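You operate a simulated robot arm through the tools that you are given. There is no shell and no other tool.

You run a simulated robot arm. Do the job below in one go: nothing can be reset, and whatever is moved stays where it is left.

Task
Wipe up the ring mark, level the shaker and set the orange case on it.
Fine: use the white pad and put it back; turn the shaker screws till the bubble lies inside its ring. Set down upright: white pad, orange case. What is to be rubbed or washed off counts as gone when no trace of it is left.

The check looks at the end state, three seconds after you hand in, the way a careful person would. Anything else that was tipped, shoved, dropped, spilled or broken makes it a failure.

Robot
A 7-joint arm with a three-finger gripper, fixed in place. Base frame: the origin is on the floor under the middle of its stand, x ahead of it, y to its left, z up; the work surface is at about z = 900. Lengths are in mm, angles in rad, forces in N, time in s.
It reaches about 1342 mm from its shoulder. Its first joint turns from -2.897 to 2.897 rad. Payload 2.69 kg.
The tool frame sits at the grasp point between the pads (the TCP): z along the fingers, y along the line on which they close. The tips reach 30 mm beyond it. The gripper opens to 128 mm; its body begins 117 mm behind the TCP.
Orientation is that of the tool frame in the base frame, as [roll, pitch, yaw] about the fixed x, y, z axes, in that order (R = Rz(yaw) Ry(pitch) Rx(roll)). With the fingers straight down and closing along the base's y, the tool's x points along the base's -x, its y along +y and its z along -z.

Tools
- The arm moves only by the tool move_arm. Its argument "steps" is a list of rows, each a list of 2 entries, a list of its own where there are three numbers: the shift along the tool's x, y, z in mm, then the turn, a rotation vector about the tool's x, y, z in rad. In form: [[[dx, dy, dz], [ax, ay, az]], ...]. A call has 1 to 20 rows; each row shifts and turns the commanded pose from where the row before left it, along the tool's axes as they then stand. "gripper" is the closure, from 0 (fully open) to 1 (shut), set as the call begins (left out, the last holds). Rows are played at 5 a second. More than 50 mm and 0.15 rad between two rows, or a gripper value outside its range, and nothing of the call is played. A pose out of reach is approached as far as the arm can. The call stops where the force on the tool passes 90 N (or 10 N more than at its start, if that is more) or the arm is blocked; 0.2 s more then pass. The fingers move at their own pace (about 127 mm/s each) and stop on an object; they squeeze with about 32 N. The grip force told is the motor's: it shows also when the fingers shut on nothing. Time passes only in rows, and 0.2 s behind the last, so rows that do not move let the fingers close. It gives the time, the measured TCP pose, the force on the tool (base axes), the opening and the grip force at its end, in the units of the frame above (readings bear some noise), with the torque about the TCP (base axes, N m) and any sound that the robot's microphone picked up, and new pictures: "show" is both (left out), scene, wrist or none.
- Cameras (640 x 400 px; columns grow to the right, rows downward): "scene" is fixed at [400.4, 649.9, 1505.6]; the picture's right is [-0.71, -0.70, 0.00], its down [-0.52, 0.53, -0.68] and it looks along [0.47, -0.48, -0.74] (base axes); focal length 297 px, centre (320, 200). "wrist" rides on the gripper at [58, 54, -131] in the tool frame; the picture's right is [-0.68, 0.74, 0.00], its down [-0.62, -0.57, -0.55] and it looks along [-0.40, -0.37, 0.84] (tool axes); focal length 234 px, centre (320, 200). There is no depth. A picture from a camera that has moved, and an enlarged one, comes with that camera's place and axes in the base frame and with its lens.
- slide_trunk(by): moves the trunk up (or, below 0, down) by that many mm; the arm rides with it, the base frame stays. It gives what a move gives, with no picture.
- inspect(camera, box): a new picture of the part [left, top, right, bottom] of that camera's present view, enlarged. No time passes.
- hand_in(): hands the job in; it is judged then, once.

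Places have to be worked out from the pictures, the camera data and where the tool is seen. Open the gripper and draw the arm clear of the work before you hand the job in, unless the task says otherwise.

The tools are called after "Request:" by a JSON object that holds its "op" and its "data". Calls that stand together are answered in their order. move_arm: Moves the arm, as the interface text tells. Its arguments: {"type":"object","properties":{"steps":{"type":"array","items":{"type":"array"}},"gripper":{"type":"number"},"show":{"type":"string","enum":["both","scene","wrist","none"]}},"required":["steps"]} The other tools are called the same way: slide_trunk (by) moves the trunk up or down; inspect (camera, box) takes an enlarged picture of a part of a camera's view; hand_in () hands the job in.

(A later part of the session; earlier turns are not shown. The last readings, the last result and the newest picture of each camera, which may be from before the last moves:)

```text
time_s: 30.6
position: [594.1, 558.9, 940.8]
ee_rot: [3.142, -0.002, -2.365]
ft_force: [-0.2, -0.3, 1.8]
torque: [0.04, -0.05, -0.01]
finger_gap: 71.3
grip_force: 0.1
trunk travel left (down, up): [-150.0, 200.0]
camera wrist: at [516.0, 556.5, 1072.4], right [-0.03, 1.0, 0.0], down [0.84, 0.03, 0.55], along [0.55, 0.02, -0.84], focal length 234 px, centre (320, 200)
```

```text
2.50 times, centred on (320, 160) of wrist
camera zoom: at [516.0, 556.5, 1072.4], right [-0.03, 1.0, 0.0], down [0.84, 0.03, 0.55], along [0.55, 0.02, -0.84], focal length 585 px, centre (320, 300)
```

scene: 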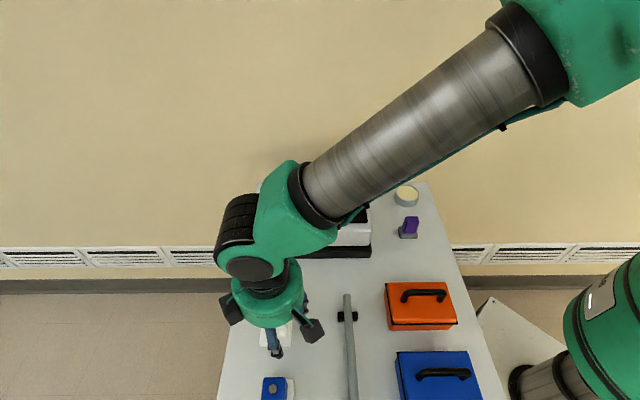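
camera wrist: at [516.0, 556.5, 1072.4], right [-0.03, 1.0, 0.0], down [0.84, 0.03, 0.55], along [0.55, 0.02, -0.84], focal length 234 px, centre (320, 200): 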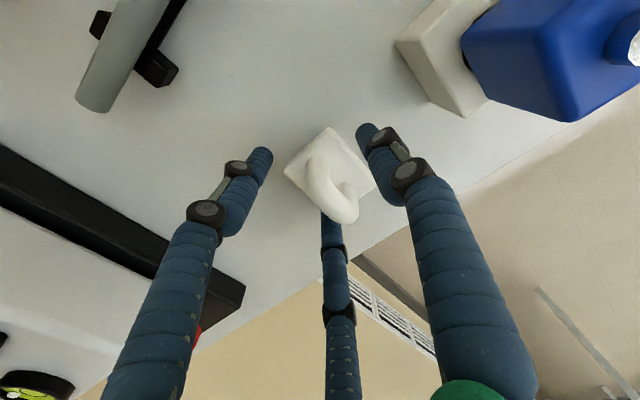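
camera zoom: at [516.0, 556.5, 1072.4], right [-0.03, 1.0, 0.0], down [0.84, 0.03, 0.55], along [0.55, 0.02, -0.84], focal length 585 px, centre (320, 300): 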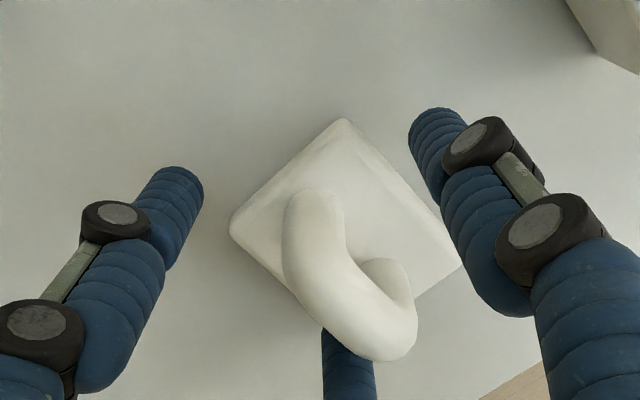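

Released. I lift straight up clear of the handle and compare the pad's place with the first picture.

Request:
{"op": "move_arm", "data": {"steps": [[[0, 0, -30], [0, 0, 0]], [[0, 0, -40], [0, 0, 0]], [[0, 0, -40], [0, 0, 0]], [[0, -30, -40], [0, 0, 0]], [[0, -45, -10], [0, 0, 0]], [[0, -45, -10], [0, 0, 0]], [[0, -45, -10], [0, 0, 0]], [[0, 0, 0], [0, 0, 0]]], "gripper": 0.45}}

Request:
{"op": "inspect", "data": {"camera": "scene", "box": [240, 260, 340, 360]}}

```text
time_s: 32.4
position: [711.2, 441.2, 1122.3]
ee_rot: [-3.141, 0.001, -2.363]
ft_force: [1.4, 0.4, 0.4]
torque: [0.07, 0.01, 0.03]
finger_gap: 70.3
grip_force: 0.1
trunk travel left (down, up): [-150.0, 200.0]
camera wrist: at [632.5, 438.4, 1252.7], right [-0.03, 1.0, 0.0], down [0.84, 0.03, 0.55], along [0.55, 0.02, -0.84], focal length 234 px, centre (320, 200)
```

scene: 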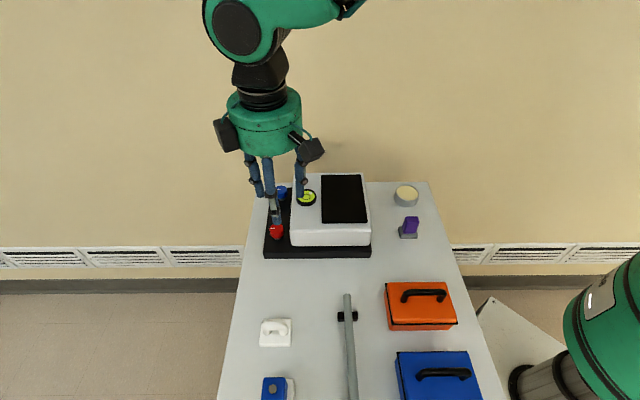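
wrist: 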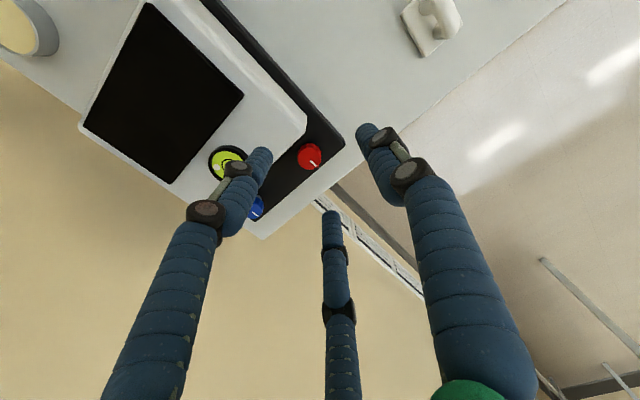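

```text
4.00 times, centred on (290, 310) of scene
camera zoom: at [400.4, 649.9, 1505.6], right [-0.71, -0.7, 0.0], down [-0.52, 0.53, -0.68], along [0.47, -0.48, -0.74], focal length 1188 px, centre (440, -240)
```

zoom: 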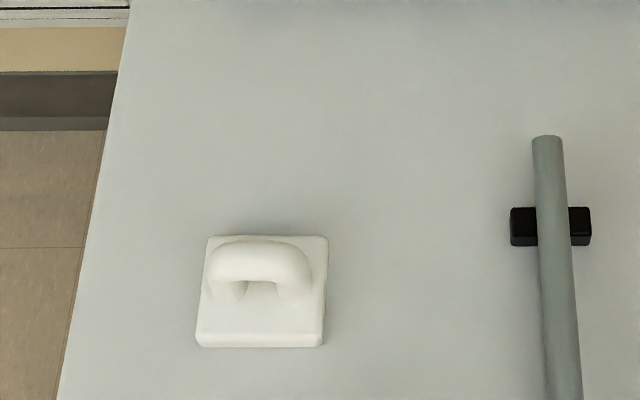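

The pad stands upright about 7 mm from its first spot, which is fine. Next the shaker: red screw is at about (748, 430), blue one further back; I move above the red knob and turn the hand so that no finger points to the shaker body.

Request:
{"op": "move_arm", "data": {"steps": [[[-18.4, -33.8, 0], [0, 0, 0]], [[0, 0, 0], [0, 0, 0.1428]], [[0, 0, 0], [0, 0, 0.1428]], [[0, 0, 0], [0, 0, 0.1428]], [[0, 0, 0], [0, 0, 0.1428]], [[0, 0, 0], [0, 0, 0.1428]], [[0, 0, 0], [0, 0, 0.1428]], [[0, 0, 0], [0, 0, 0.1428]], [[0, 0, 0], [0, 0, 0.1428]], [[0, 0, 0], [0, 0, 0.1428]], [[0, 0, 0], [0, 0, 0.1428]], [[0, 0, 0], [0, 0, 0.1428]], [[0, 0, 0], [0, 0, 0]]], "gripper": 0.45}}

Request:
{"op": "inspect", "data": {"camera": "wrist", "box": [220, 60, 420, 240]}}

Request:
{"op": "inspect", "data": {"camera": "scene", "box": [240, 170, 400, 270]}}

```text
time_s: 35.2
position: [746.3, 430.3, 1121.5]
ee_rot: [-3.141, -0.002, 2.347]
ft_force: [0.6, 0.0, 0.3]
torque: [0.04, 0.0, -0.03]
finger_gap: 70.4
grip_force: 0.0
trunk travel left (down, up): [-150.0, 200.0]
camera wrist: at [745.4, 510.0, 1252.6], right [1.0, 0.03, 0.0], down [0.03, -0.84, 0.55], along [0.02, -0.55, -0.84], focal length 234 px, centre (320, 200)
```

scene: 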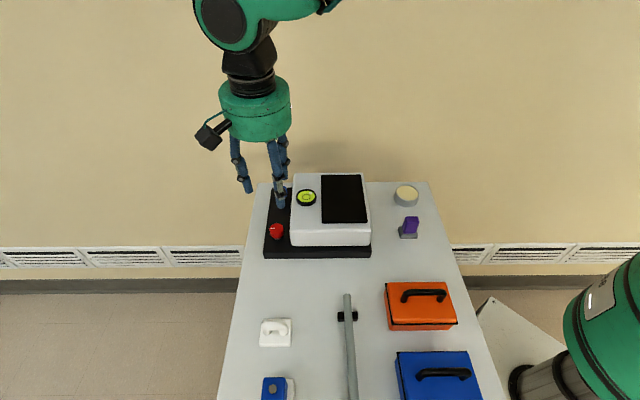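
wrist: 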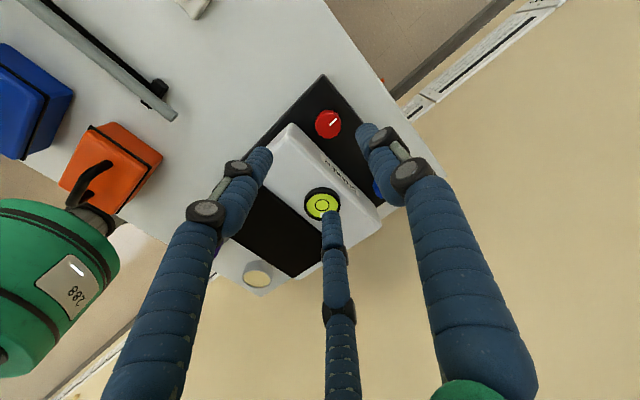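

```text
2.22 times, centred on (320, 150) of wrist
camera zoom: at [745.4, 510.0, 1252.6], right [1.0, 0.03, 0.0], down [0.03, -0.84, 0.55], along [0.02, -0.55, -0.84], focal length 520 px, centre (320, 311)
```

zoom: 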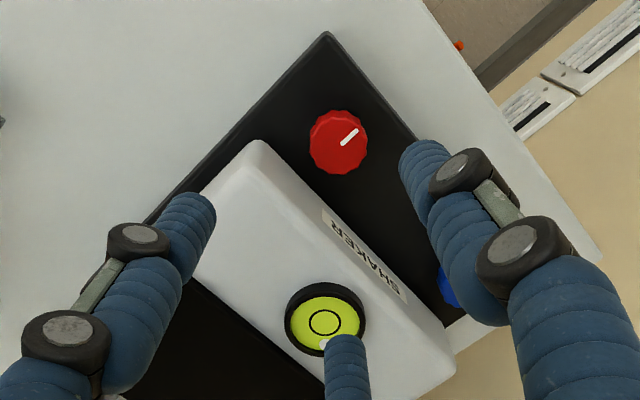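

```text
4.00 times, centred on (320, 220) of scene
camera zoom: at [400.4, 649.9, 1505.6], right [-0.71, -0.7, 0.0], down [-0.52, 0.53, -0.68], along [0.47, -0.48, -0.74], focal length 1188 px, centre (320, 120)
```

zoom: 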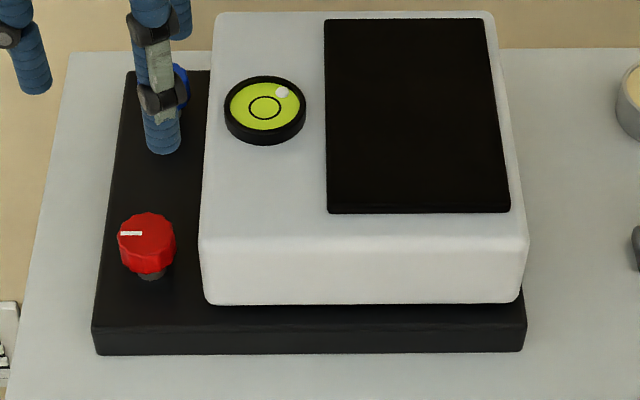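

The wrist view now shows knob, level and body well. My estimates of the knob's height differ between views, so I enlarge more to triangulate better.

Request:
{"op": "inspect", "data": {"camera": "wrist", "box": [280, 70, 380, 170]}}

Request:
{"op": "inspect", "data": {"camera": "scene", "box": [255, 205, 315, 265]}}

```text
4.00 times, centred on (330, 120) of wrist
camera zoom: at [745.4, 510.0, 1252.6], right [1.0, 0.03, 0.0], down [0.03, -0.84, 0.55], along [0.02, -0.55, -0.84], focal length 937 px, centre (280, 520)
```

zoom: 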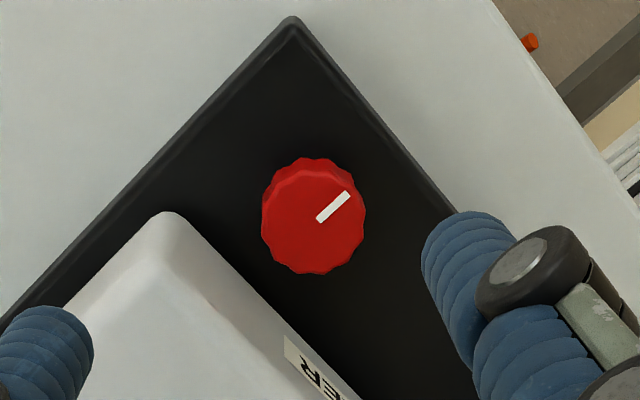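

```text
6.67 times, centred on (285, 235) of scene
camera zoom: at [400.4, 649.9, 1505.6], right [-0.71, -0.7, 0.0], down [-0.52, 0.53, -0.68], along [0.47, -0.48, -0.74], focal length 1979 px, centre (553, -33)
```

zoom: 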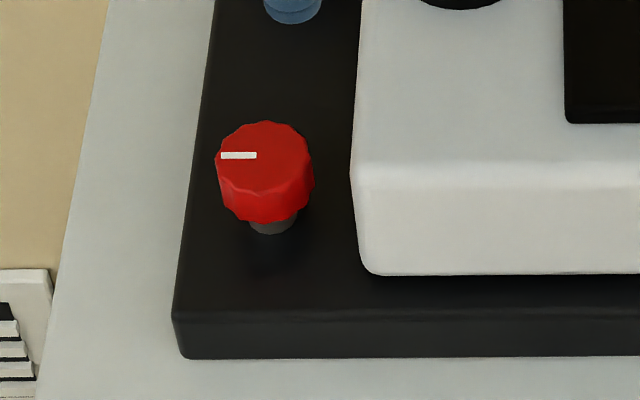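

Better fit: red knob axis about (757.5, 430.5), its top at z ≈ 961, plate top ≈ 927, body top ≈ 988 with ~17 mm between knob and body. I narrow the fingers to about 54 mm and come down to z 1030 above it for a look.

Request:
{"op": "move_arm", "data": {"steps": [[[-7.8, 8.3, 20], [0, 0, 0]], [[0, 0, 40], [0, 0, 0]], [[0, 0, 31], [0, 0, 0]], [[0, 0, 0], [0, 0, 0]]], "gripper": 0.578}}

Request:
{"op": "inspect", "data": {"camera": "wrist", "box": [240, 80, 400, 240]}}

Request:
{"op": "inspect", "data": {"camera": "scene", "box": [240, 160, 340, 260]}}

```text
time_s: 36.2
position: [760.1, 429.3, 1030.7]
ee_rot: [3.142, -0.001, 2.349]
ft_force: [0.8, -0.2, -0.1]
torque: [-0.01, 0.0, 0.0]
finger_gap: 54.1
grip_force: 0.0
trunk travel left (down, up): [-150.0, 200.0]
camera wrist: at [756.9, 509.9, 1161.0], right [1.0, 0.03, 0.0], down [0.03, -0.84, 0.55], along [0.02, -0.55, -0.84], focal length 234 px, centre (320, 200)
```

scene: 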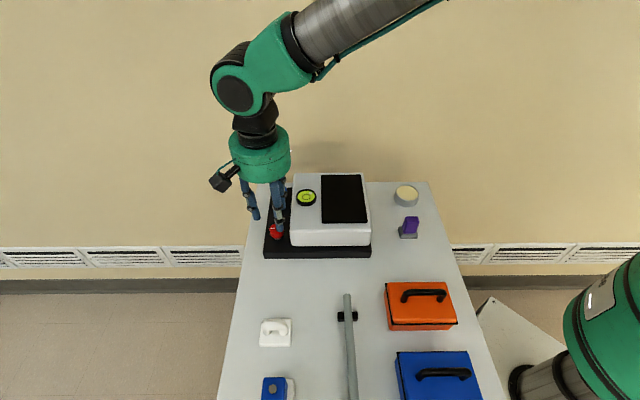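
wrist: 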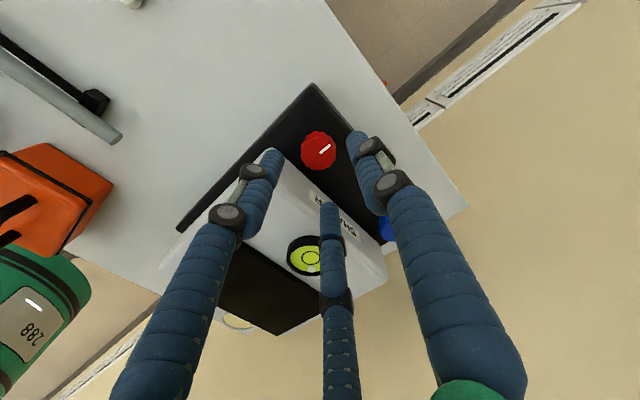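

```text
2.50 times, centred on (320, 160) of wrist
camera zoom: at [756.9, 509.9, 1161.0], right [1.0, 0.03, 0.0], down [0.03, -0.84, 0.55], along [0.02, -0.55, -0.84], focal length 585 px, centre (320, 300)
```

zoom: 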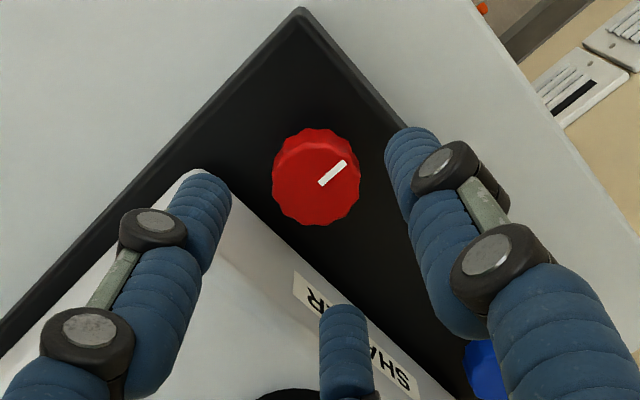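

```text
4.00 times, centred on (290, 210) of scene
camera zoom: at [400.4, 649.9, 1505.6], right [-0.71, -0.7, 0.0], down [-0.52, 0.53, -0.68], along [0.47, -0.48, -0.74], focal length 1188 px, centre (440, 160)
```

zoom: 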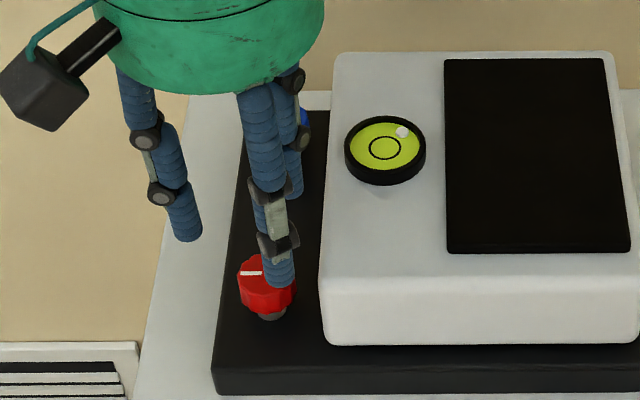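

The knob is centred within 2 mm of the hand's axis. I descend to z ≈ 970 so the fingertips surround the knob.

Request:
{"op": "move_arm", "data": {"steps": [[[0, 0, 20], [0, 0, 0]], [[0, 0, 20], [0, 0, 0]], [[0, 0, 20], [0, 0, 0]], [[0, 0, 0], [0, 0, 0]]], "gripper": 0.578}}

Request:
{"op": "inspect", "data": {"camera": "wrist", "box": [240, 80, 400, 240]}}

Request:
{"op": "inspect", "data": {"camera": "scene", "box": [240, 160, 340, 260]}}

```text
time_s: 37.2
position: [757.8, 430.7, 969.8]
ee_rot: [-3.14, 0.001, 2.35]
ft_force: [0.0, 0.5, -0.3]
torque: [-0.02, -0.02, -0.03]
finger_gap: 54.0
grip_force: 0.0
trunk travel left (down, up): [-150.0, 200.0]
camera wrist: at [756.5, 510.4, 1100.6], right [1.0, 0.03, 0.0], down [0.03, -0.84, 0.55], along [0.02, -0.55, -0.84], focal length 234 px, centre (320, 200)
```

scene: 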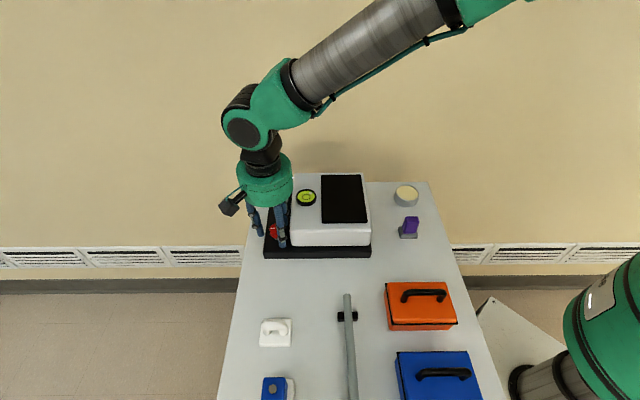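
wrist: 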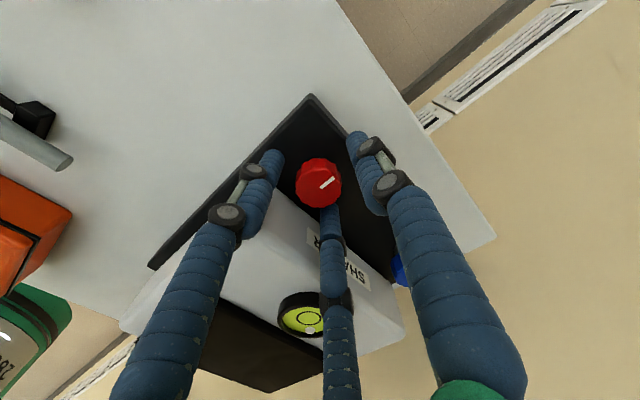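

```text
2.50 times, centred on (320, 160) of wrist
camera zoom: at [756.5, 510.4, 1100.6], right [1.0, 0.03, 0.0], down [0.03, -0.84, 0.55], along [0.02, -0.55, -0.84], focal length 585 px, centre (320, 300)
```

zoom: 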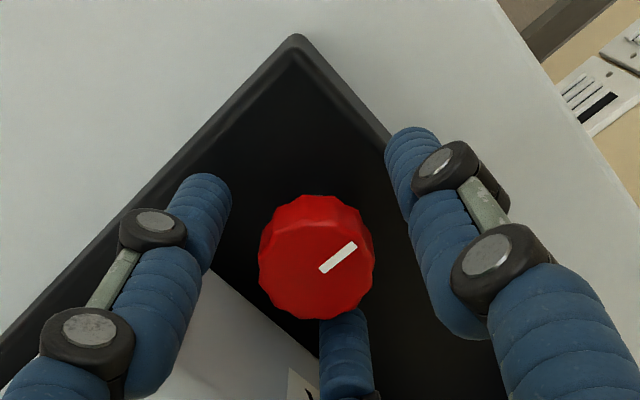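

```text
4.00 times, centred on (290, 210) of scene
camera zoom: at [400.4, 649.9, 1505.6], right [-0.71, -0.7, 0.0], down [-0.52, 0.53, -0.68], along [0.47, -0.48, -0.74], focal length 1188 px, centre (440, 160)
```

zoom: 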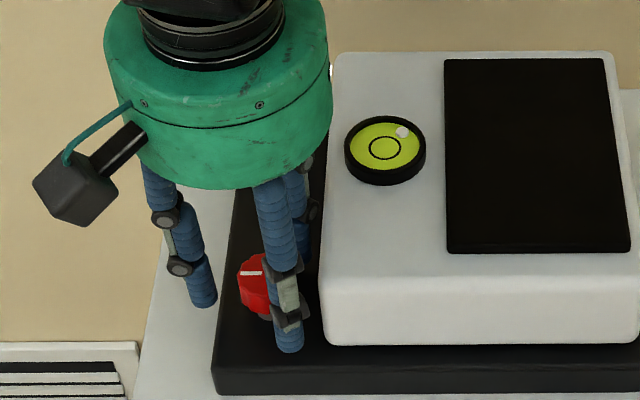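

Hand is around the knob with clearance on all sides. I shift 1.5 mm to centre and close on the knob.

Request:
{"op": "move_arm", "data": {"steps": [[[1.07, 1.05, 0], [0, 0, 0]], [[0, 0, 0], [0, 0, 0]], [[0, 0, 0], [0, 0, 0]], [[0, 0, 0], [0, 0, 0]]], "gripper": 1}}

Request:
{"op": "inspect", "data": {"camera": "wrist", "box": [240, 80, 400, 240]}}

Request:
{"op": "inspect", "data": {"camera": "scene", "box": [240, 160, 340, 260]}}

```text
time_s: 38.2
position: [757.4, 429.2, 970.6]
ee_rot: [-3.14, -0.002, 2.346]
ft_force: [1.7, -40.1, 0.3]
torque: [-1.23, -0.01, 0.01]
finger_gap: 31.6
grip_force: 31.8
trunk travel left (down, up): [-150.0, 200.0]
camera wrist: at [756.3, 508.5, 1100.7], right [1.0, 0.03, 0.0], down [0.03, -0.84, 0.55], along [0.02, -0.55, -0.84], focal length 234 px, centre (320, 200)
```

scene: 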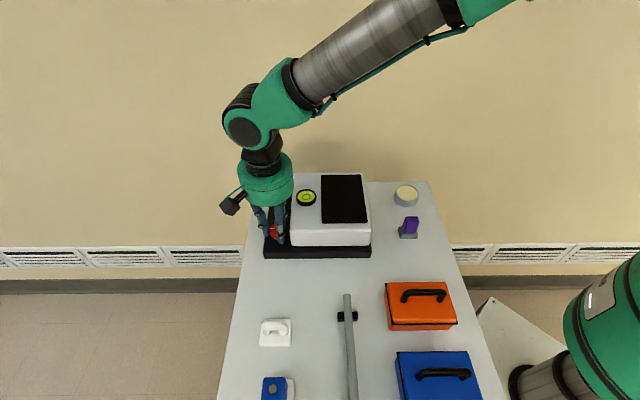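
wrist: 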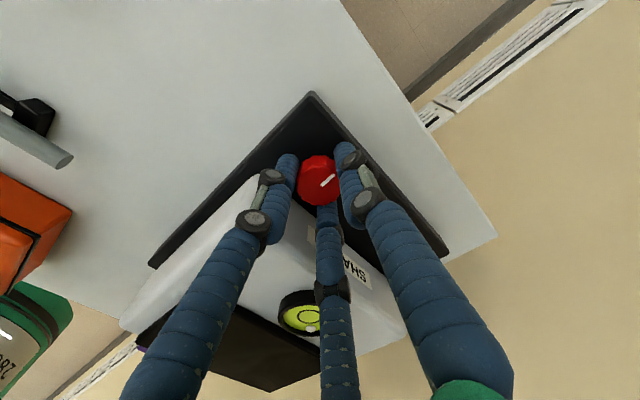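

```text
2.50 times, centred on (320, 160) of wrist
camera zoom: at [756.3, 508.5, 1100.7], right [1.0, 0.03, 0.0], down [0.03, -0.84, 0.55], along [0.02, -0.55, -0.84], focal length 585 px, centre (320, 300)
```

zoom: 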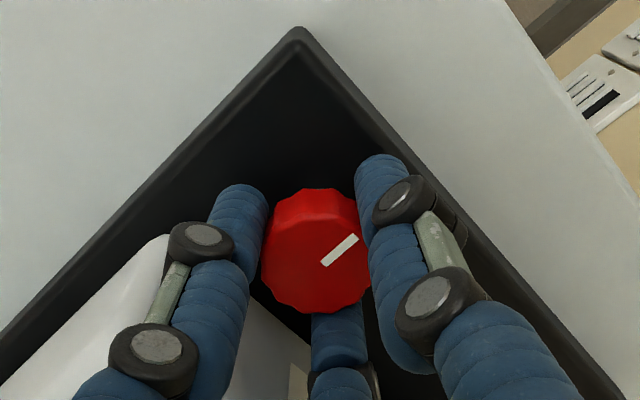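

```text
4.00 times, centred on (290, 210) of scene
camera zoom: at [400.4, 649.9, 1505.6], right [-0.71, -0.7, 0.0], down [-0.52, 0.53, -0.68], along [0.47, -0.48, -0.74], focal length 1188 px, centre (440, 160)
```

zoom: 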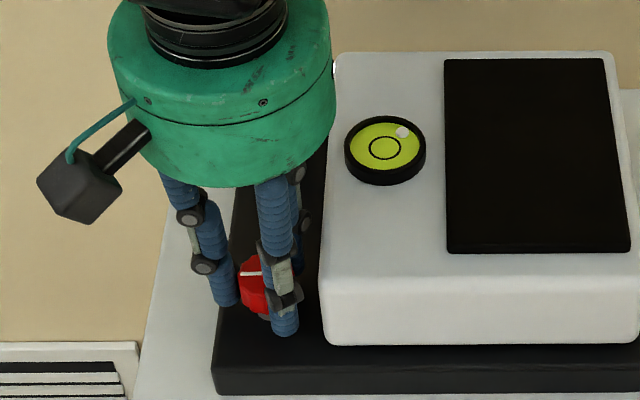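

The knob pushes the hand by 40 N toward −y, so my axis is a little too far in +y. I shift back until the side force fades.

Request:
{"op": "move_arm", "data": {"steps": [[[-0.9, -0.9, 0], [0, 0, 0]], [[-0.9, -0.9, 0], [0, 0, 0]], [[0, 0, 0], [0, 0, 0]]], "show": "none"}}

```text
time_s: 39.0
position: [757.3, 428.7, 969.4]
ee_rot: [-3.141, -0.001, 2.349]
ft_force: [-4.3, -23.7, -9.6]
torque: [-0.2, -0.06, 0.02]
finger_gap: 31.9
grip_force: 31.8
trunk travel left (down, up): [-150.0, 200.0]
```

Request:
{"op": "move_arm", "data": {"steps": [[[-0.9, -0.9, 0], [0, 0, 0]], [[-0.9, -0.9, 0], [0, 0, 0]], [[0, 0, 0], [0, 0, 0]]], "show": "none"}}

```text
time_s: 39.8
position: [757.4, 428.5, 971.5]
ee_rot: [-3.142, -0.001, 2.348]
ft_force: [-16.5, 3.5, -13.2]
torque: [0.47, 0.34, -0.04]
finger_gap: 30.9
grip_force: 44.9
trunk travel left (down, up): [-150.0, 200.0]
```

Side forces are now small in y. I turn the red knob clockwise (seen from above) by about 0.3 rad and watch the bubble.

Request:
{"op": "move_arm", "data": {"steps": [[[0, 0, 0], [0, 0, 0.075]], [[0, 0, 0], [0, 0, 0.075]], [[0, 0, 0], [0, 0, 0.075]], [[0, 0, 0], [0, 0, 0.075]], [[0, 0, 0], [0, 0, 0]]]}}

Request:
{"op": "inspect", "data": {"camera": "wrist", "box": [240, 80, 400, 240]}}

Request:
{"op": "inspect", "data": {"camera": "scene", "box": [240, 160, 340, 260]}}

```text
time_s: 41.0
position: [758.2, 427.4, 971.0]
ee_rot: [-3.14, 0.001, 2.047]
ft_force: [-22.1, 17.8, -15.9]
torque: [0.46, 0.61, -0.01]
finger_gap: 31.1
grip_force: 44.9
trunk travel left (down, up): [-150.0, 200.0]
camera wrist: at [779.3, 505.2, 1100.7], right [0.96, -0.26, 0.0], down [-0.22, -0.81, 0.55], along [-0.14, -0.53, -0.84], focal length 234 px, centre (320, 200)
```

scene: 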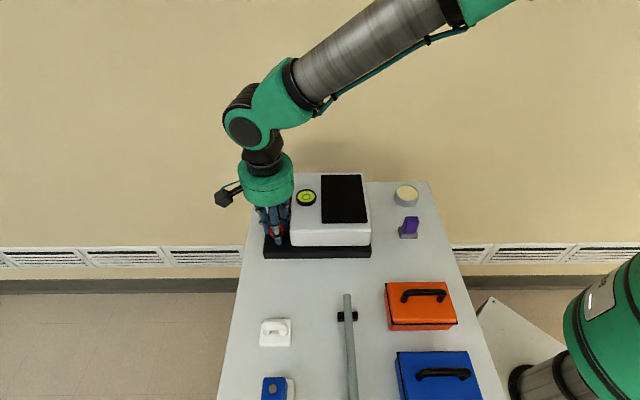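
wrist: 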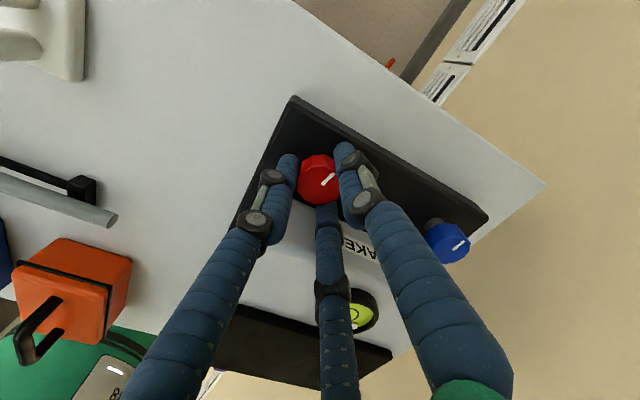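

```text
2.50 times, centred on (320, 160) of wrist
camera zoom: at [779.3, 505.2, 1100.7], right [0.96, -0.26, 0.0], down [-0.22, -0.81, 0.55], along [-0.14, -0.53, -0.84], focal length 585 px, centre (320, 300)
```

zoom: 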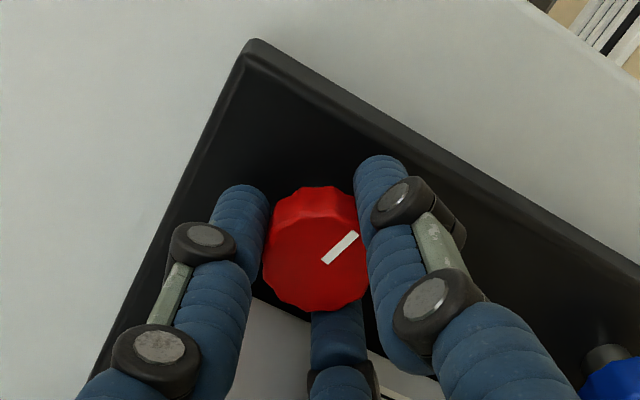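

```text
4.00 times, centred on (290, 210) of scene
camera zoom: at [400.4, 649.9, 1505.6], right [-0.71, -0.7, 0.0], down [-0.52, 0.53, -0.68], along [0.47, -0.48, -0.74], focal length 1188 px, centre (440, 160)
```

zoom: 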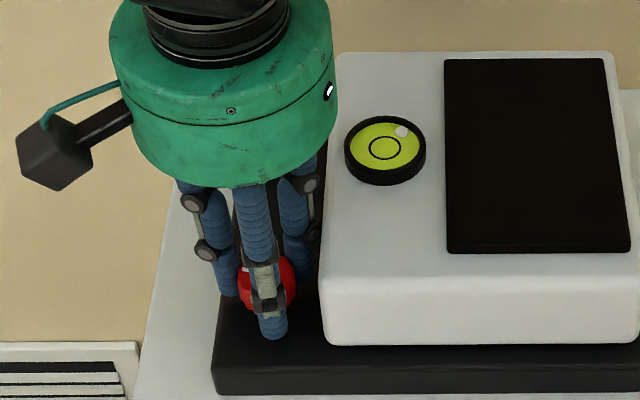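

The knob turned with the hand (its mark kept its place in the wrist view). I enlarge the level to see how the bubble moved.

Request:
{"op": "inspect", "data": {"camera": "scene", "box": [290, 182, 322, 212]}}

```text
13.33 times, centred on (306, 197) of scene
camera zoom: at [400.4, 649.9, 1505.6], right [-0.71, -0.7, 0.0], down [-0.52, 0.53, -0.68], along [0.47, -0.48, -0.74], focal length 3958 px, centre (507, 240)
```

zoom: 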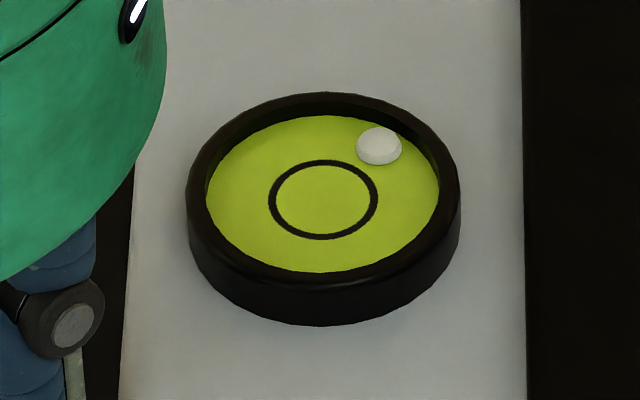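

The bubble sits at the rim (saturated), about 52° in the table plane now, roughly 47° before. I turn the knob the other way by 0.6 rad in total and compare.

Request:
{"op": "move_arm", "data": {"steps": [[[0, 0, 0], [0, 0, -0.1]], [[0, 0, 0], [0, 0, -0.1]], [[0, 0, 0], [0, 0, -0.1]], [[0, 0, 0], [0, 0, -0.1]], [[0, 0, 0], [0, 0, -0.1]], [[0, 0, 0], [0, 0, -0.1]], [[0, 0, 0], [0, 0, 0]]]}}

Request:
{"op": "inspect", "data": {"camera": "scene", "box": [290, 182, 322, 212]}}

Request:
{"op": "inspect", "data": {"camera": "wrist", "box": [240, 80, 400, 240]}}

```text
time_s: 42.6
position: [757.8, 427.7, 971.7]
ee_rot: [-3.139, -0.001, 2.649]
ft_force: [-27.2, 21.3, -15.5]
torque: [0.54, 0.52, -0.06]
finger_gap: 31.0
grip_force: 45.5
trunk travel left (down, up): [-150.0, 200.0]
camera wrist: at [732.4, 503.6, 1100.8], right [0.94, 0.33, 0.0], down [0.28, -0.79, 0.55], along [0.18, -0.52, -0.84], focal length 234 px, centre (320, 200)
```

scene: 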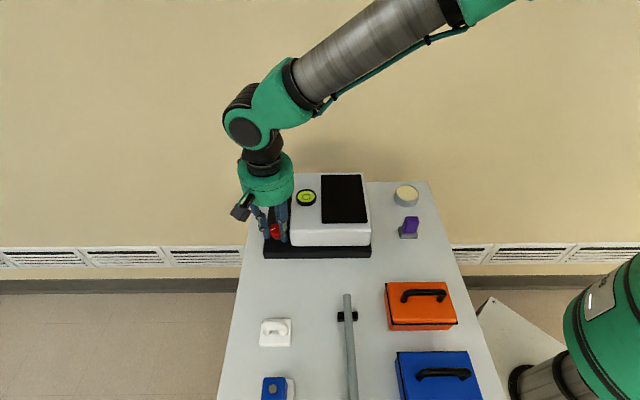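
wrist: 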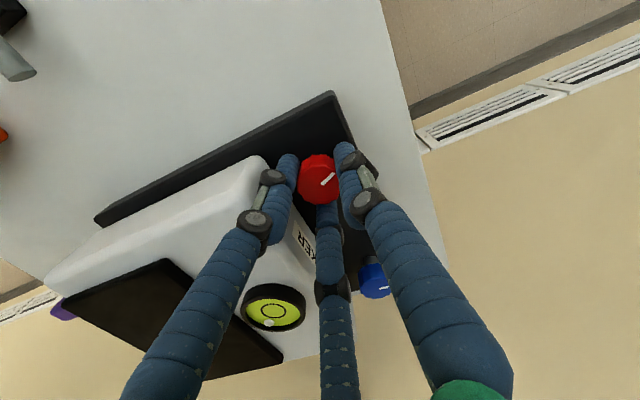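

```text
13.33 times, centred on (306, 197) of scene
camera zoom: at [400.4, 649.9, 1505.6], right [-0.71, -0.7, 0.0], down [-0.52, 0.53, -0.68], along [0.47, -0.48, -0.74], focal length 3958 px, centre (507, 240)
```

zoom: 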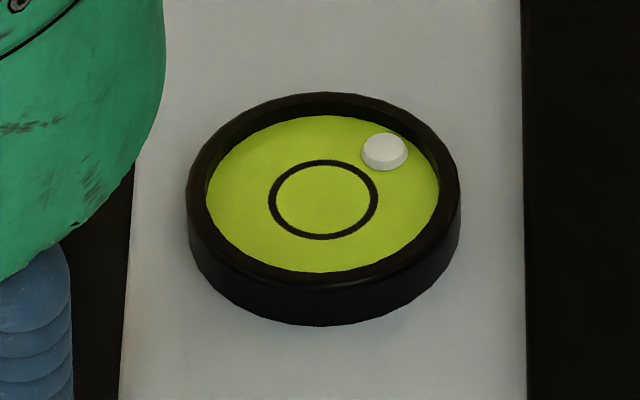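

```text
2.50 times, centred on (320, 160) of wrist
camera zoom: at [732.4, 503.6, 1100.8], right [0.94, 0.33, 0.0], down [0.28, -0.79, 0.55], along [0.18, -0.52, -0.84], focal length 585 px, centre (320, 300)
```

zoom: 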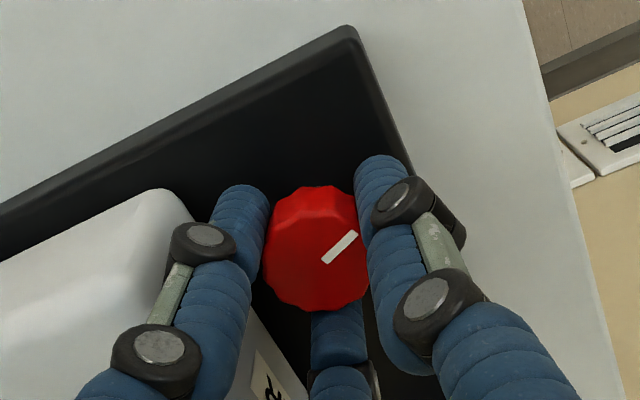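

CCW moved the bubble's direction from about 52° to 47°, consistent with raising the red corner, though it's still near the rim. I continue CCW a bit further within finger clearance and watch force and bubble.

Request:
{"op": "move_arm", "data": {"steps": [[[0, 0, 0], [0, 0, -0.075]], [[0, 0, 0], [0, 0, -0.075]], [[0, 0, 0], [0, 0, -0.075]], [[0, 0, 0], [0, 0, 0]]]}}

Request:
{"op": "inspect", "data": {"camera": "scene", "box": [290, 182, 322, 212]}}

Request:
{"op": "inspect", "data": {"camera": "wrist", "box": [200, 100, 400, 350]}}

```text
time_s: 43.6
position: [757.3, 429.1, 970.4]
ee_rot: [-3.141, -0.001, 2.876]
ft_force: [-26.4, 17.7, -14.6]
torque: [0.36, 0.58, -0.04]
finger_gap: 30.9
grip_force: 44.9
trunk travel left (down, up): [-150.0, 200.0]
camera wrist: at [716.3, 495.8, 1100.9], right [0.85, 0.53, 0.0], down [0.44, -0.71, 0.55], along [0.29, -0.47, -0.84], focal length 234 px, centre (320, 200)
```

scene: 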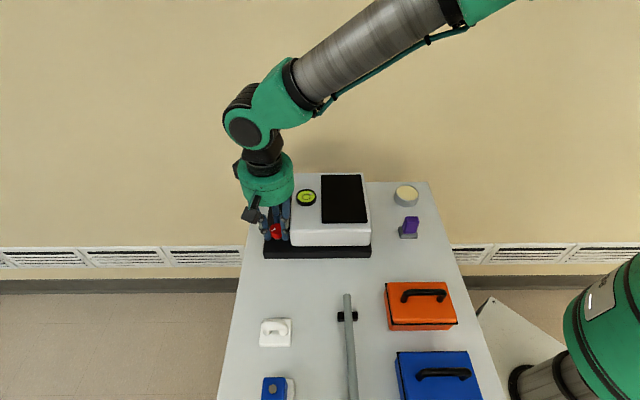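
wrist: 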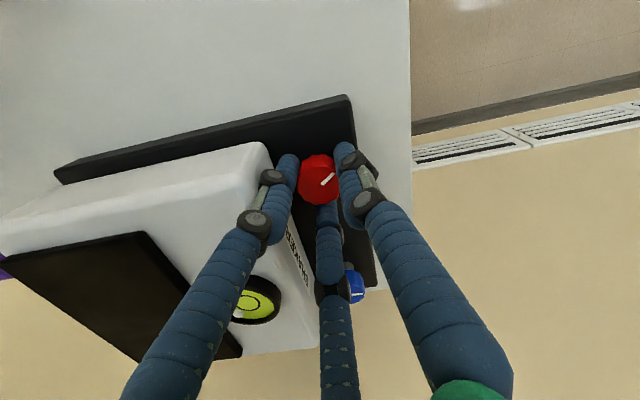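

```text
13.33 times, centred on (306, 197) of scene
camera zoom: at [400.4, 649.9, 1505.6], right [-0.71, -0.7, 0.0], down [-0.52, 0.53, -0.68], along [0.47, -0.48, -0.74], focal length 3958 px, centre (507, 240)
```

zoom: 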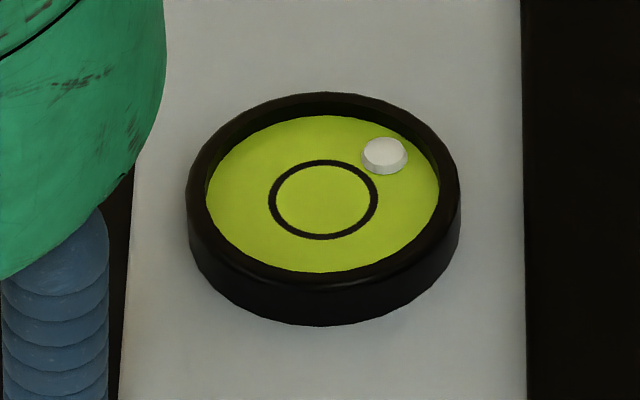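

```text
1.60 times, centred on (300, 225) of wrist
camera zoom: at [716.3, 495.8, 1100.9], right [0.85, 0.53, 0.0], down [0.44, -0.71, 0.55], along [0.29, -0.47, -0.84], focal length 375 px, centre (352, 160)
```

zoom: 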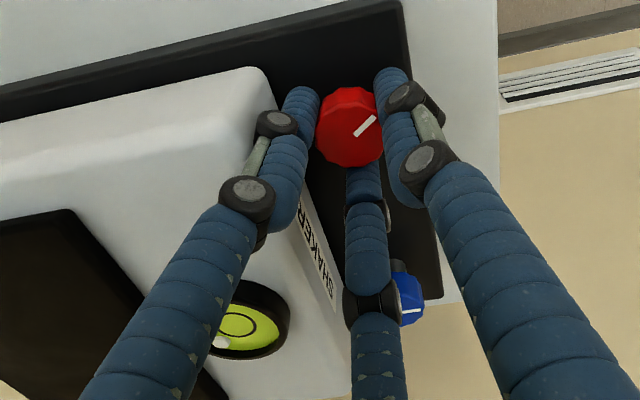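

The bubble now left the rim: −5 px in q for 0.225 rad, so about 2.5 rad more CCW on red is needed. I loosen the grip slightly (42 mm, to stay clear of the body), turn the hand back by 1.05 rad and re-centre.

Request:
{"op": "move_arm", "data": {"steps": [[[0, 0, 0], [0, 0, 0]], [[1.7, 0.6, 0], [0, 0, 0]], [[0, 0, 0], [0, 0, 0.15]], [[0, 0, 0], [0, 0, 0.15]], [[0, 0, 0], [0, 0, 0.15]], [[0, 0, 0], [0, 0, 0.15]], [[0, 0, 0], [0, 0, 0.15]], [[0, 0, 0], [0, 0, 0.15]], [[0, 0, 0], [0, 0, 0.15]], [[0, 0, 0], [0, 0, 0]]], "gripper": 0.672}}

Request:
{"op": "inspect", "data": {"camera": "wrist", "box": [200, 100, 400, 350]}}

```text
time_s: 45.8
position: [758.6, 428.7, 972.5]
ee_rot: [3.14, 0.0, 1.822]
ft_force: [22.8, 3.4, 4.0]
torque: [-0.3, 0.55, 0.71]
finger_gap: 35.3
grip_force: 0.1
trunk travel left (down, up): [-150.0, 200.0]
camera wrist: at [796.6, 498.3, 1102.5], right [0.88, -0.47, 0.0], down [-0.4, -0.74, 0.55], along [-0.26, -0.48, -0.84], focal length 234 px, centre (320, 200)
```

scene: 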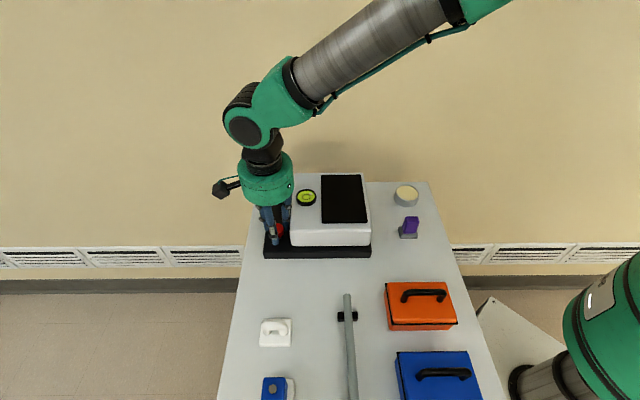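
wrist: 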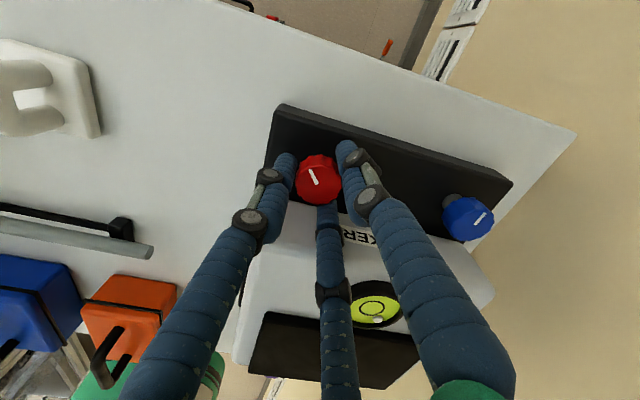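

```text
1.60 times, centred on (300, 225) of wrist
camera zoom: at [796.6, 498.3, 1102.5], right [0.88, -0.47, 0.0], down [-0.4, -0.74, 0.55], along [-0.26, -0.48, -0.84], focal length 375 px, centre (352, 160)
```

zoom: 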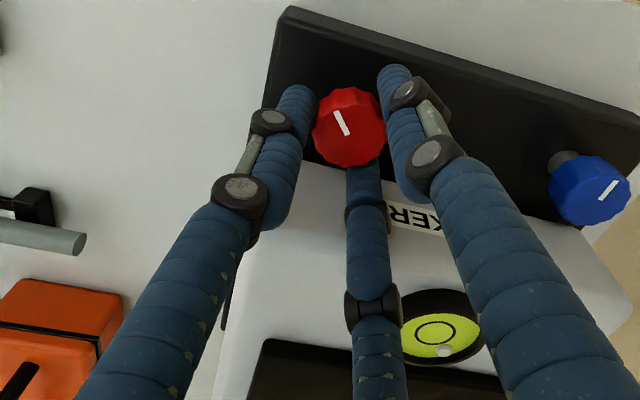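

A finger touched the body on opening at this end (gap 35 instead of 42, ~23 N), so I should use a narrower swing next time. Now I close again and turn CCW by 0.98 rad.

Request:
{"op": "move_arm", "data": {"steps": [[[0, 0, 0], [0, 0, 0]], [[0, 0, 0], [0, 0, 0]], [[0, 0, 0], [0, 0, -0.14]], [[0, 0, 0], [0, 0, -0.14]], [[0, 0, 0], [0, 0, -0.14]], [[0, 0, 0], [0, 0, -0.14]], [[0, 0, 0], [0, 0, -0.14]], [[0, 0, 0], [0, 0, -0.14]], [[0, 0, 0], [0, 0, -0.14]], [[0, 0, 0], [0, 0, 0]]], "gripper": 1}}

Request:
{"op": "inspect", "data": {"camera": "scene", "box": [290, 182, 322, 212]}}

Request:
{"op": "inspect", "data": {"camera": "wrist", "box": [200, 100, 400, 350]}}

```text
time_s: 48.0
position: [757.4, 427.6, 972.3]
ee_rot: [-3.141, -0.001, 2.807]
ft_force: [14.6, 2.2, 8.5]
torque: [0.08, -0.38, 0.0]
finger_gap: 30.4
grip_force: 45.2
trunk travel left (down, up): [-150.0, 200.0]
camera wrist: at [720.6, 498.3, 1101.7], right [0.88, 0.47, 0.0], down [0.39, -0.74, 0.55], along [0.26, -0.48, -0.84], focal length 234 px, centre (320, 200)
```

scene: 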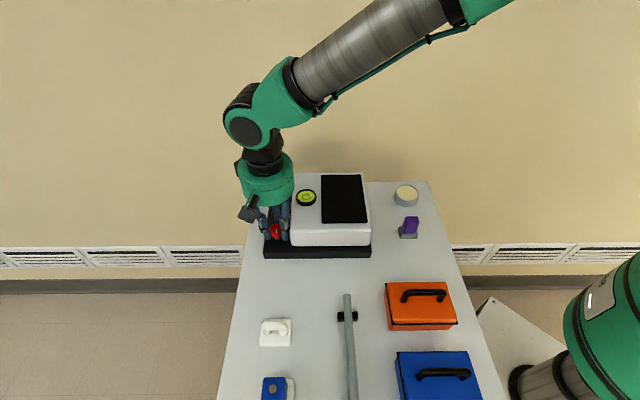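
wrist: 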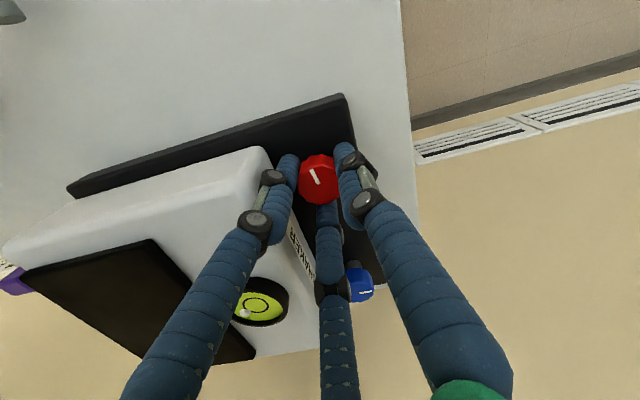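

```text
13.33 times, centred on (306, 197) of scene
camera zoom: at [400.4, 649.9, 1505.6], right [-0.71, -0.7, 0.0], down [-0.52, 0.53, -0.68], along [0.47, -0.48, -0.74], focal length 3958 px, centre (507, 240)
```

zoom: 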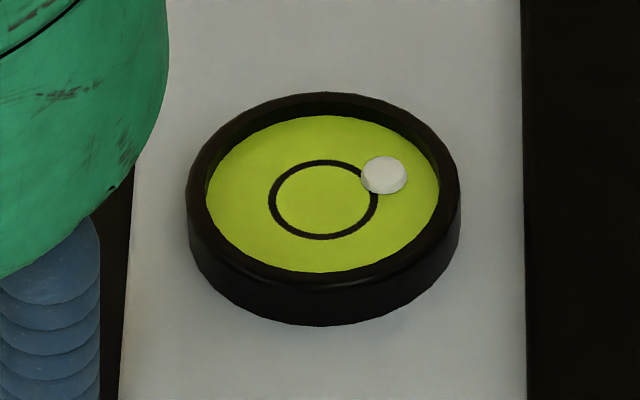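

```text
1.60 times, centred on (300, 225) of wrist
camera zoom: at [720.6, 498.3, 1101.7], right [0.88, 0.47, 0.0], down [0.39, -0.74, 0.55], along [0.26, -0.48, -0.84], focal length 375 px, centre (352, 160)
```

zoom: 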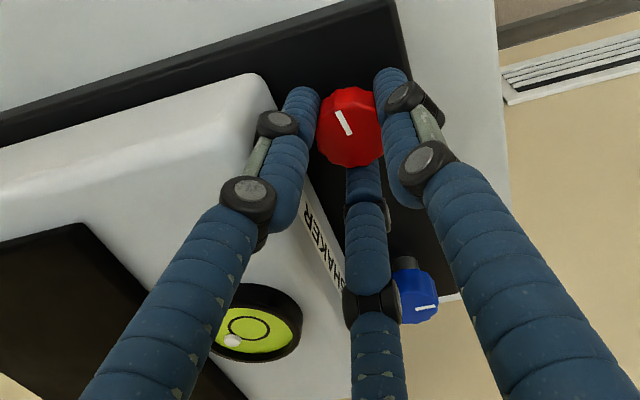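

Red controls the q direction only: the bubble moved 19 px per 0.98 rad, 25 px left (≈1.25 rad). I regrasp with a smaller swing (back 0.81 rad with only a slight opening).

Request:
{"op": "move_arm", "data": {"steps": [[[0, 0, 0], [0, 0, 0]], [[-0.8, 0.4, 0], [0, 0, 0]], [[0, 0, 0], [0, 0, 0.135]], [[0, 0, 0], [0, 0, 0.135]], [[0, 0, 0], [0, 0, 0.135]], [[0, 0, 0], [0, 0, 0.135]], [[0, 0, 0], [0, 0, 0.135]], [[0, 0, 0], [0, 0, 0.135]], [[0, 0, 0], [0, 0, 0]]], "gripper": 0.695, "show": "wrist"}}

```text
time_s: 50.0
position: [757.5, 428.0, 970.9]
ee_rot: [-3.14, -0.001, 1.993]
ft_force: [-0.9, -0.6, 0.2]
torque: [-0.02, -0.01, 0.01]
finger_gap: 39.1
grip_force: 0.1
trunk travel left (down, up): [-150.0, 200.0]
camera wrist: at [783.7, 503.7, 1101.4], right [0.95, -0.32, 0.0], down [-0.26, -0.79, 0.55], along [-0.17, -0.52, -0.84], focal length 234 px, centre (320, 200)
```

wrist: 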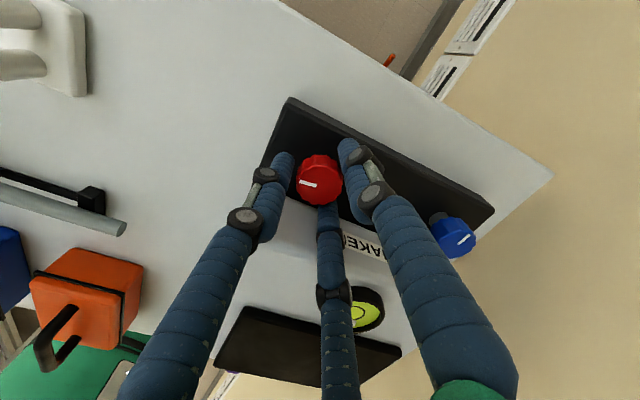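

Free of contact. I close and turn CCW by 0.84 rad.

Request:
{"op": "move_arm", "data": {"steps": [[[0, 0, 0], [0, 0, 0]], [[0, 0, 0], [0, 0, 0]], [[0, 0, 0], [0, 0, -0.12]], [[0, 0, 0], [0, 0, -0.12]], [[0, 0, 0], [0, 0, -0.12]], [[0, 0, 0], [0, 0, -0.12]], [[0, 0, 0], [0, 0, -0.12]], [[0, 0, 0], [0, 0, -0.12]], [[0, 0, 0], [0, 0, -0.12]], [[0, 0, 0], [0, 0, 0]]], "gripper": 1, "show": "wrist"}}

Request:
{"op": "inspect", "data": {"camera": "scene", "box": [290, 182, 322, 212]}}

```text
time_s: 52.2
position: [757.1, 428.5, 971.4]
ee_rot: [-3.141, 0.0, 2.836]
ft_force: [-6.4, -2.0, -2.4]
torque: [-0.06, 0.09, -0.01]
finger_gap: 31.3
grip_force: 45.9
trunk travel left (down, up): [-150.0, 200.0]
camera wrist: at [718.8, 497.3, 1101.3], right [0.87, 0.5, 0.0], down [0.42, -0.72, 0.55], along [0.27, -0.48, -0.84], focal length 234 px, centre (320, 200)
```

wrist: 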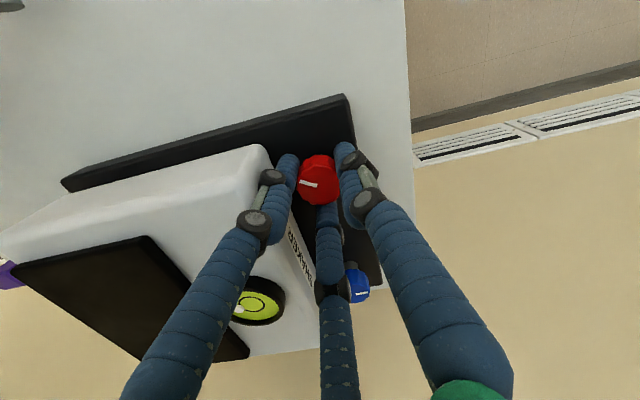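

```text
13.33 times, centred on (306, 197) of scene
camera zoom: at [400.4, 649.9, 1505.6], right [-0.71, -0.7, 0.0], down [-0.52, 0.53, -0.68], along [0.47, -0.48, -0.74], focal length 3958 px, centre (507, 240)
```

zoom: 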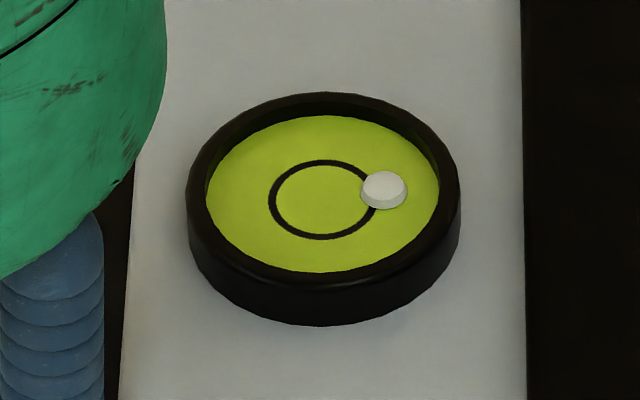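

q is nearly right: about 8 px remain (≈0.35 rad). One more short stroke: loosen, turn back 0.4 rad.

Request:
{"op": "move_arm", "data": {"steps": [[[0, 0, 0], [0, 0, 0]], [[0, 0, 0], [0, 0, 0.135]], [[0, 0, 0], [0, 0, 0.135]], [[0, 0, 0], [0, 0, 0.135]], [[0, 0, 0], [0, 0, 0]]], "gripper": 0.695, "show": "none"}}

Request:
{"op": "move_arm", "data": {"steps": [[[0, 0, 0], [0, 0, 0]], [[0, 0, 0], [0, 0, 0]], [[0, 0, 0], [0, 0, -0.12]], [[0, 0, 0], [0, 0, -0.12]], [[0, 0, 0], [0, 0, -0.12]], [[0, 0, 0], [0, 0, 0]]], "gripper": 1, "show": "none"}}

Request:
{"op": "inspect", "data": {"camera": "scene", "box": [290, 182, 322, 212]}}

```text
time_s: 53.4
position: [757.4, 428.1, 970.9]
ee_rot: [-3.14, 0.001, 2.429]
ft_force: [0.2, 1.2, 0.3]
torque: [-0.03, 0.01, 0.02]
finger_gap: 38.9
grip_force: 0.0
trunk travel left (down, up): [-150.0, 200.0]
```

```text
time_s: 54.8
position: [757.0, 428.1, 971.1]
ee_rot: [-3.141, -0.001, 2.791]
ft_force: [-7.7, -1.2, -2.4]
torque: [0.02, 0.15, 0.01]
finger_gap: 30.8
grip_force: 45.4
trunk travel left (down, up): [-150.0, 200.0]
```

```text
13.33 times, centred on (306, 197) of scene
camera zoom: at [400.4, 649.9, 1505.6], right [-0.71, -0.7, 0.0], down [-0.52, 0.53, -0.68], along [0.47, -0.48, -0.74], focal length 3958 px, centre (507, 240)
```

zoom: 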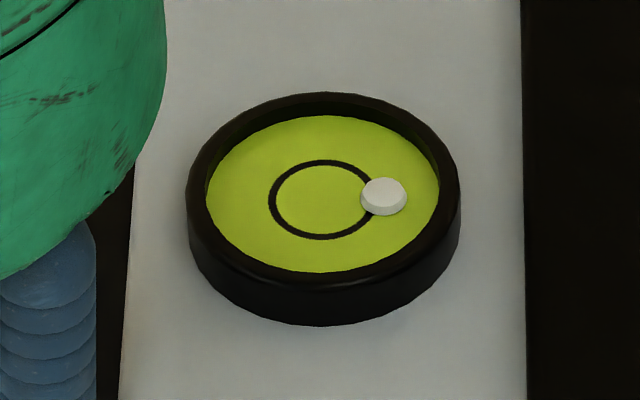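

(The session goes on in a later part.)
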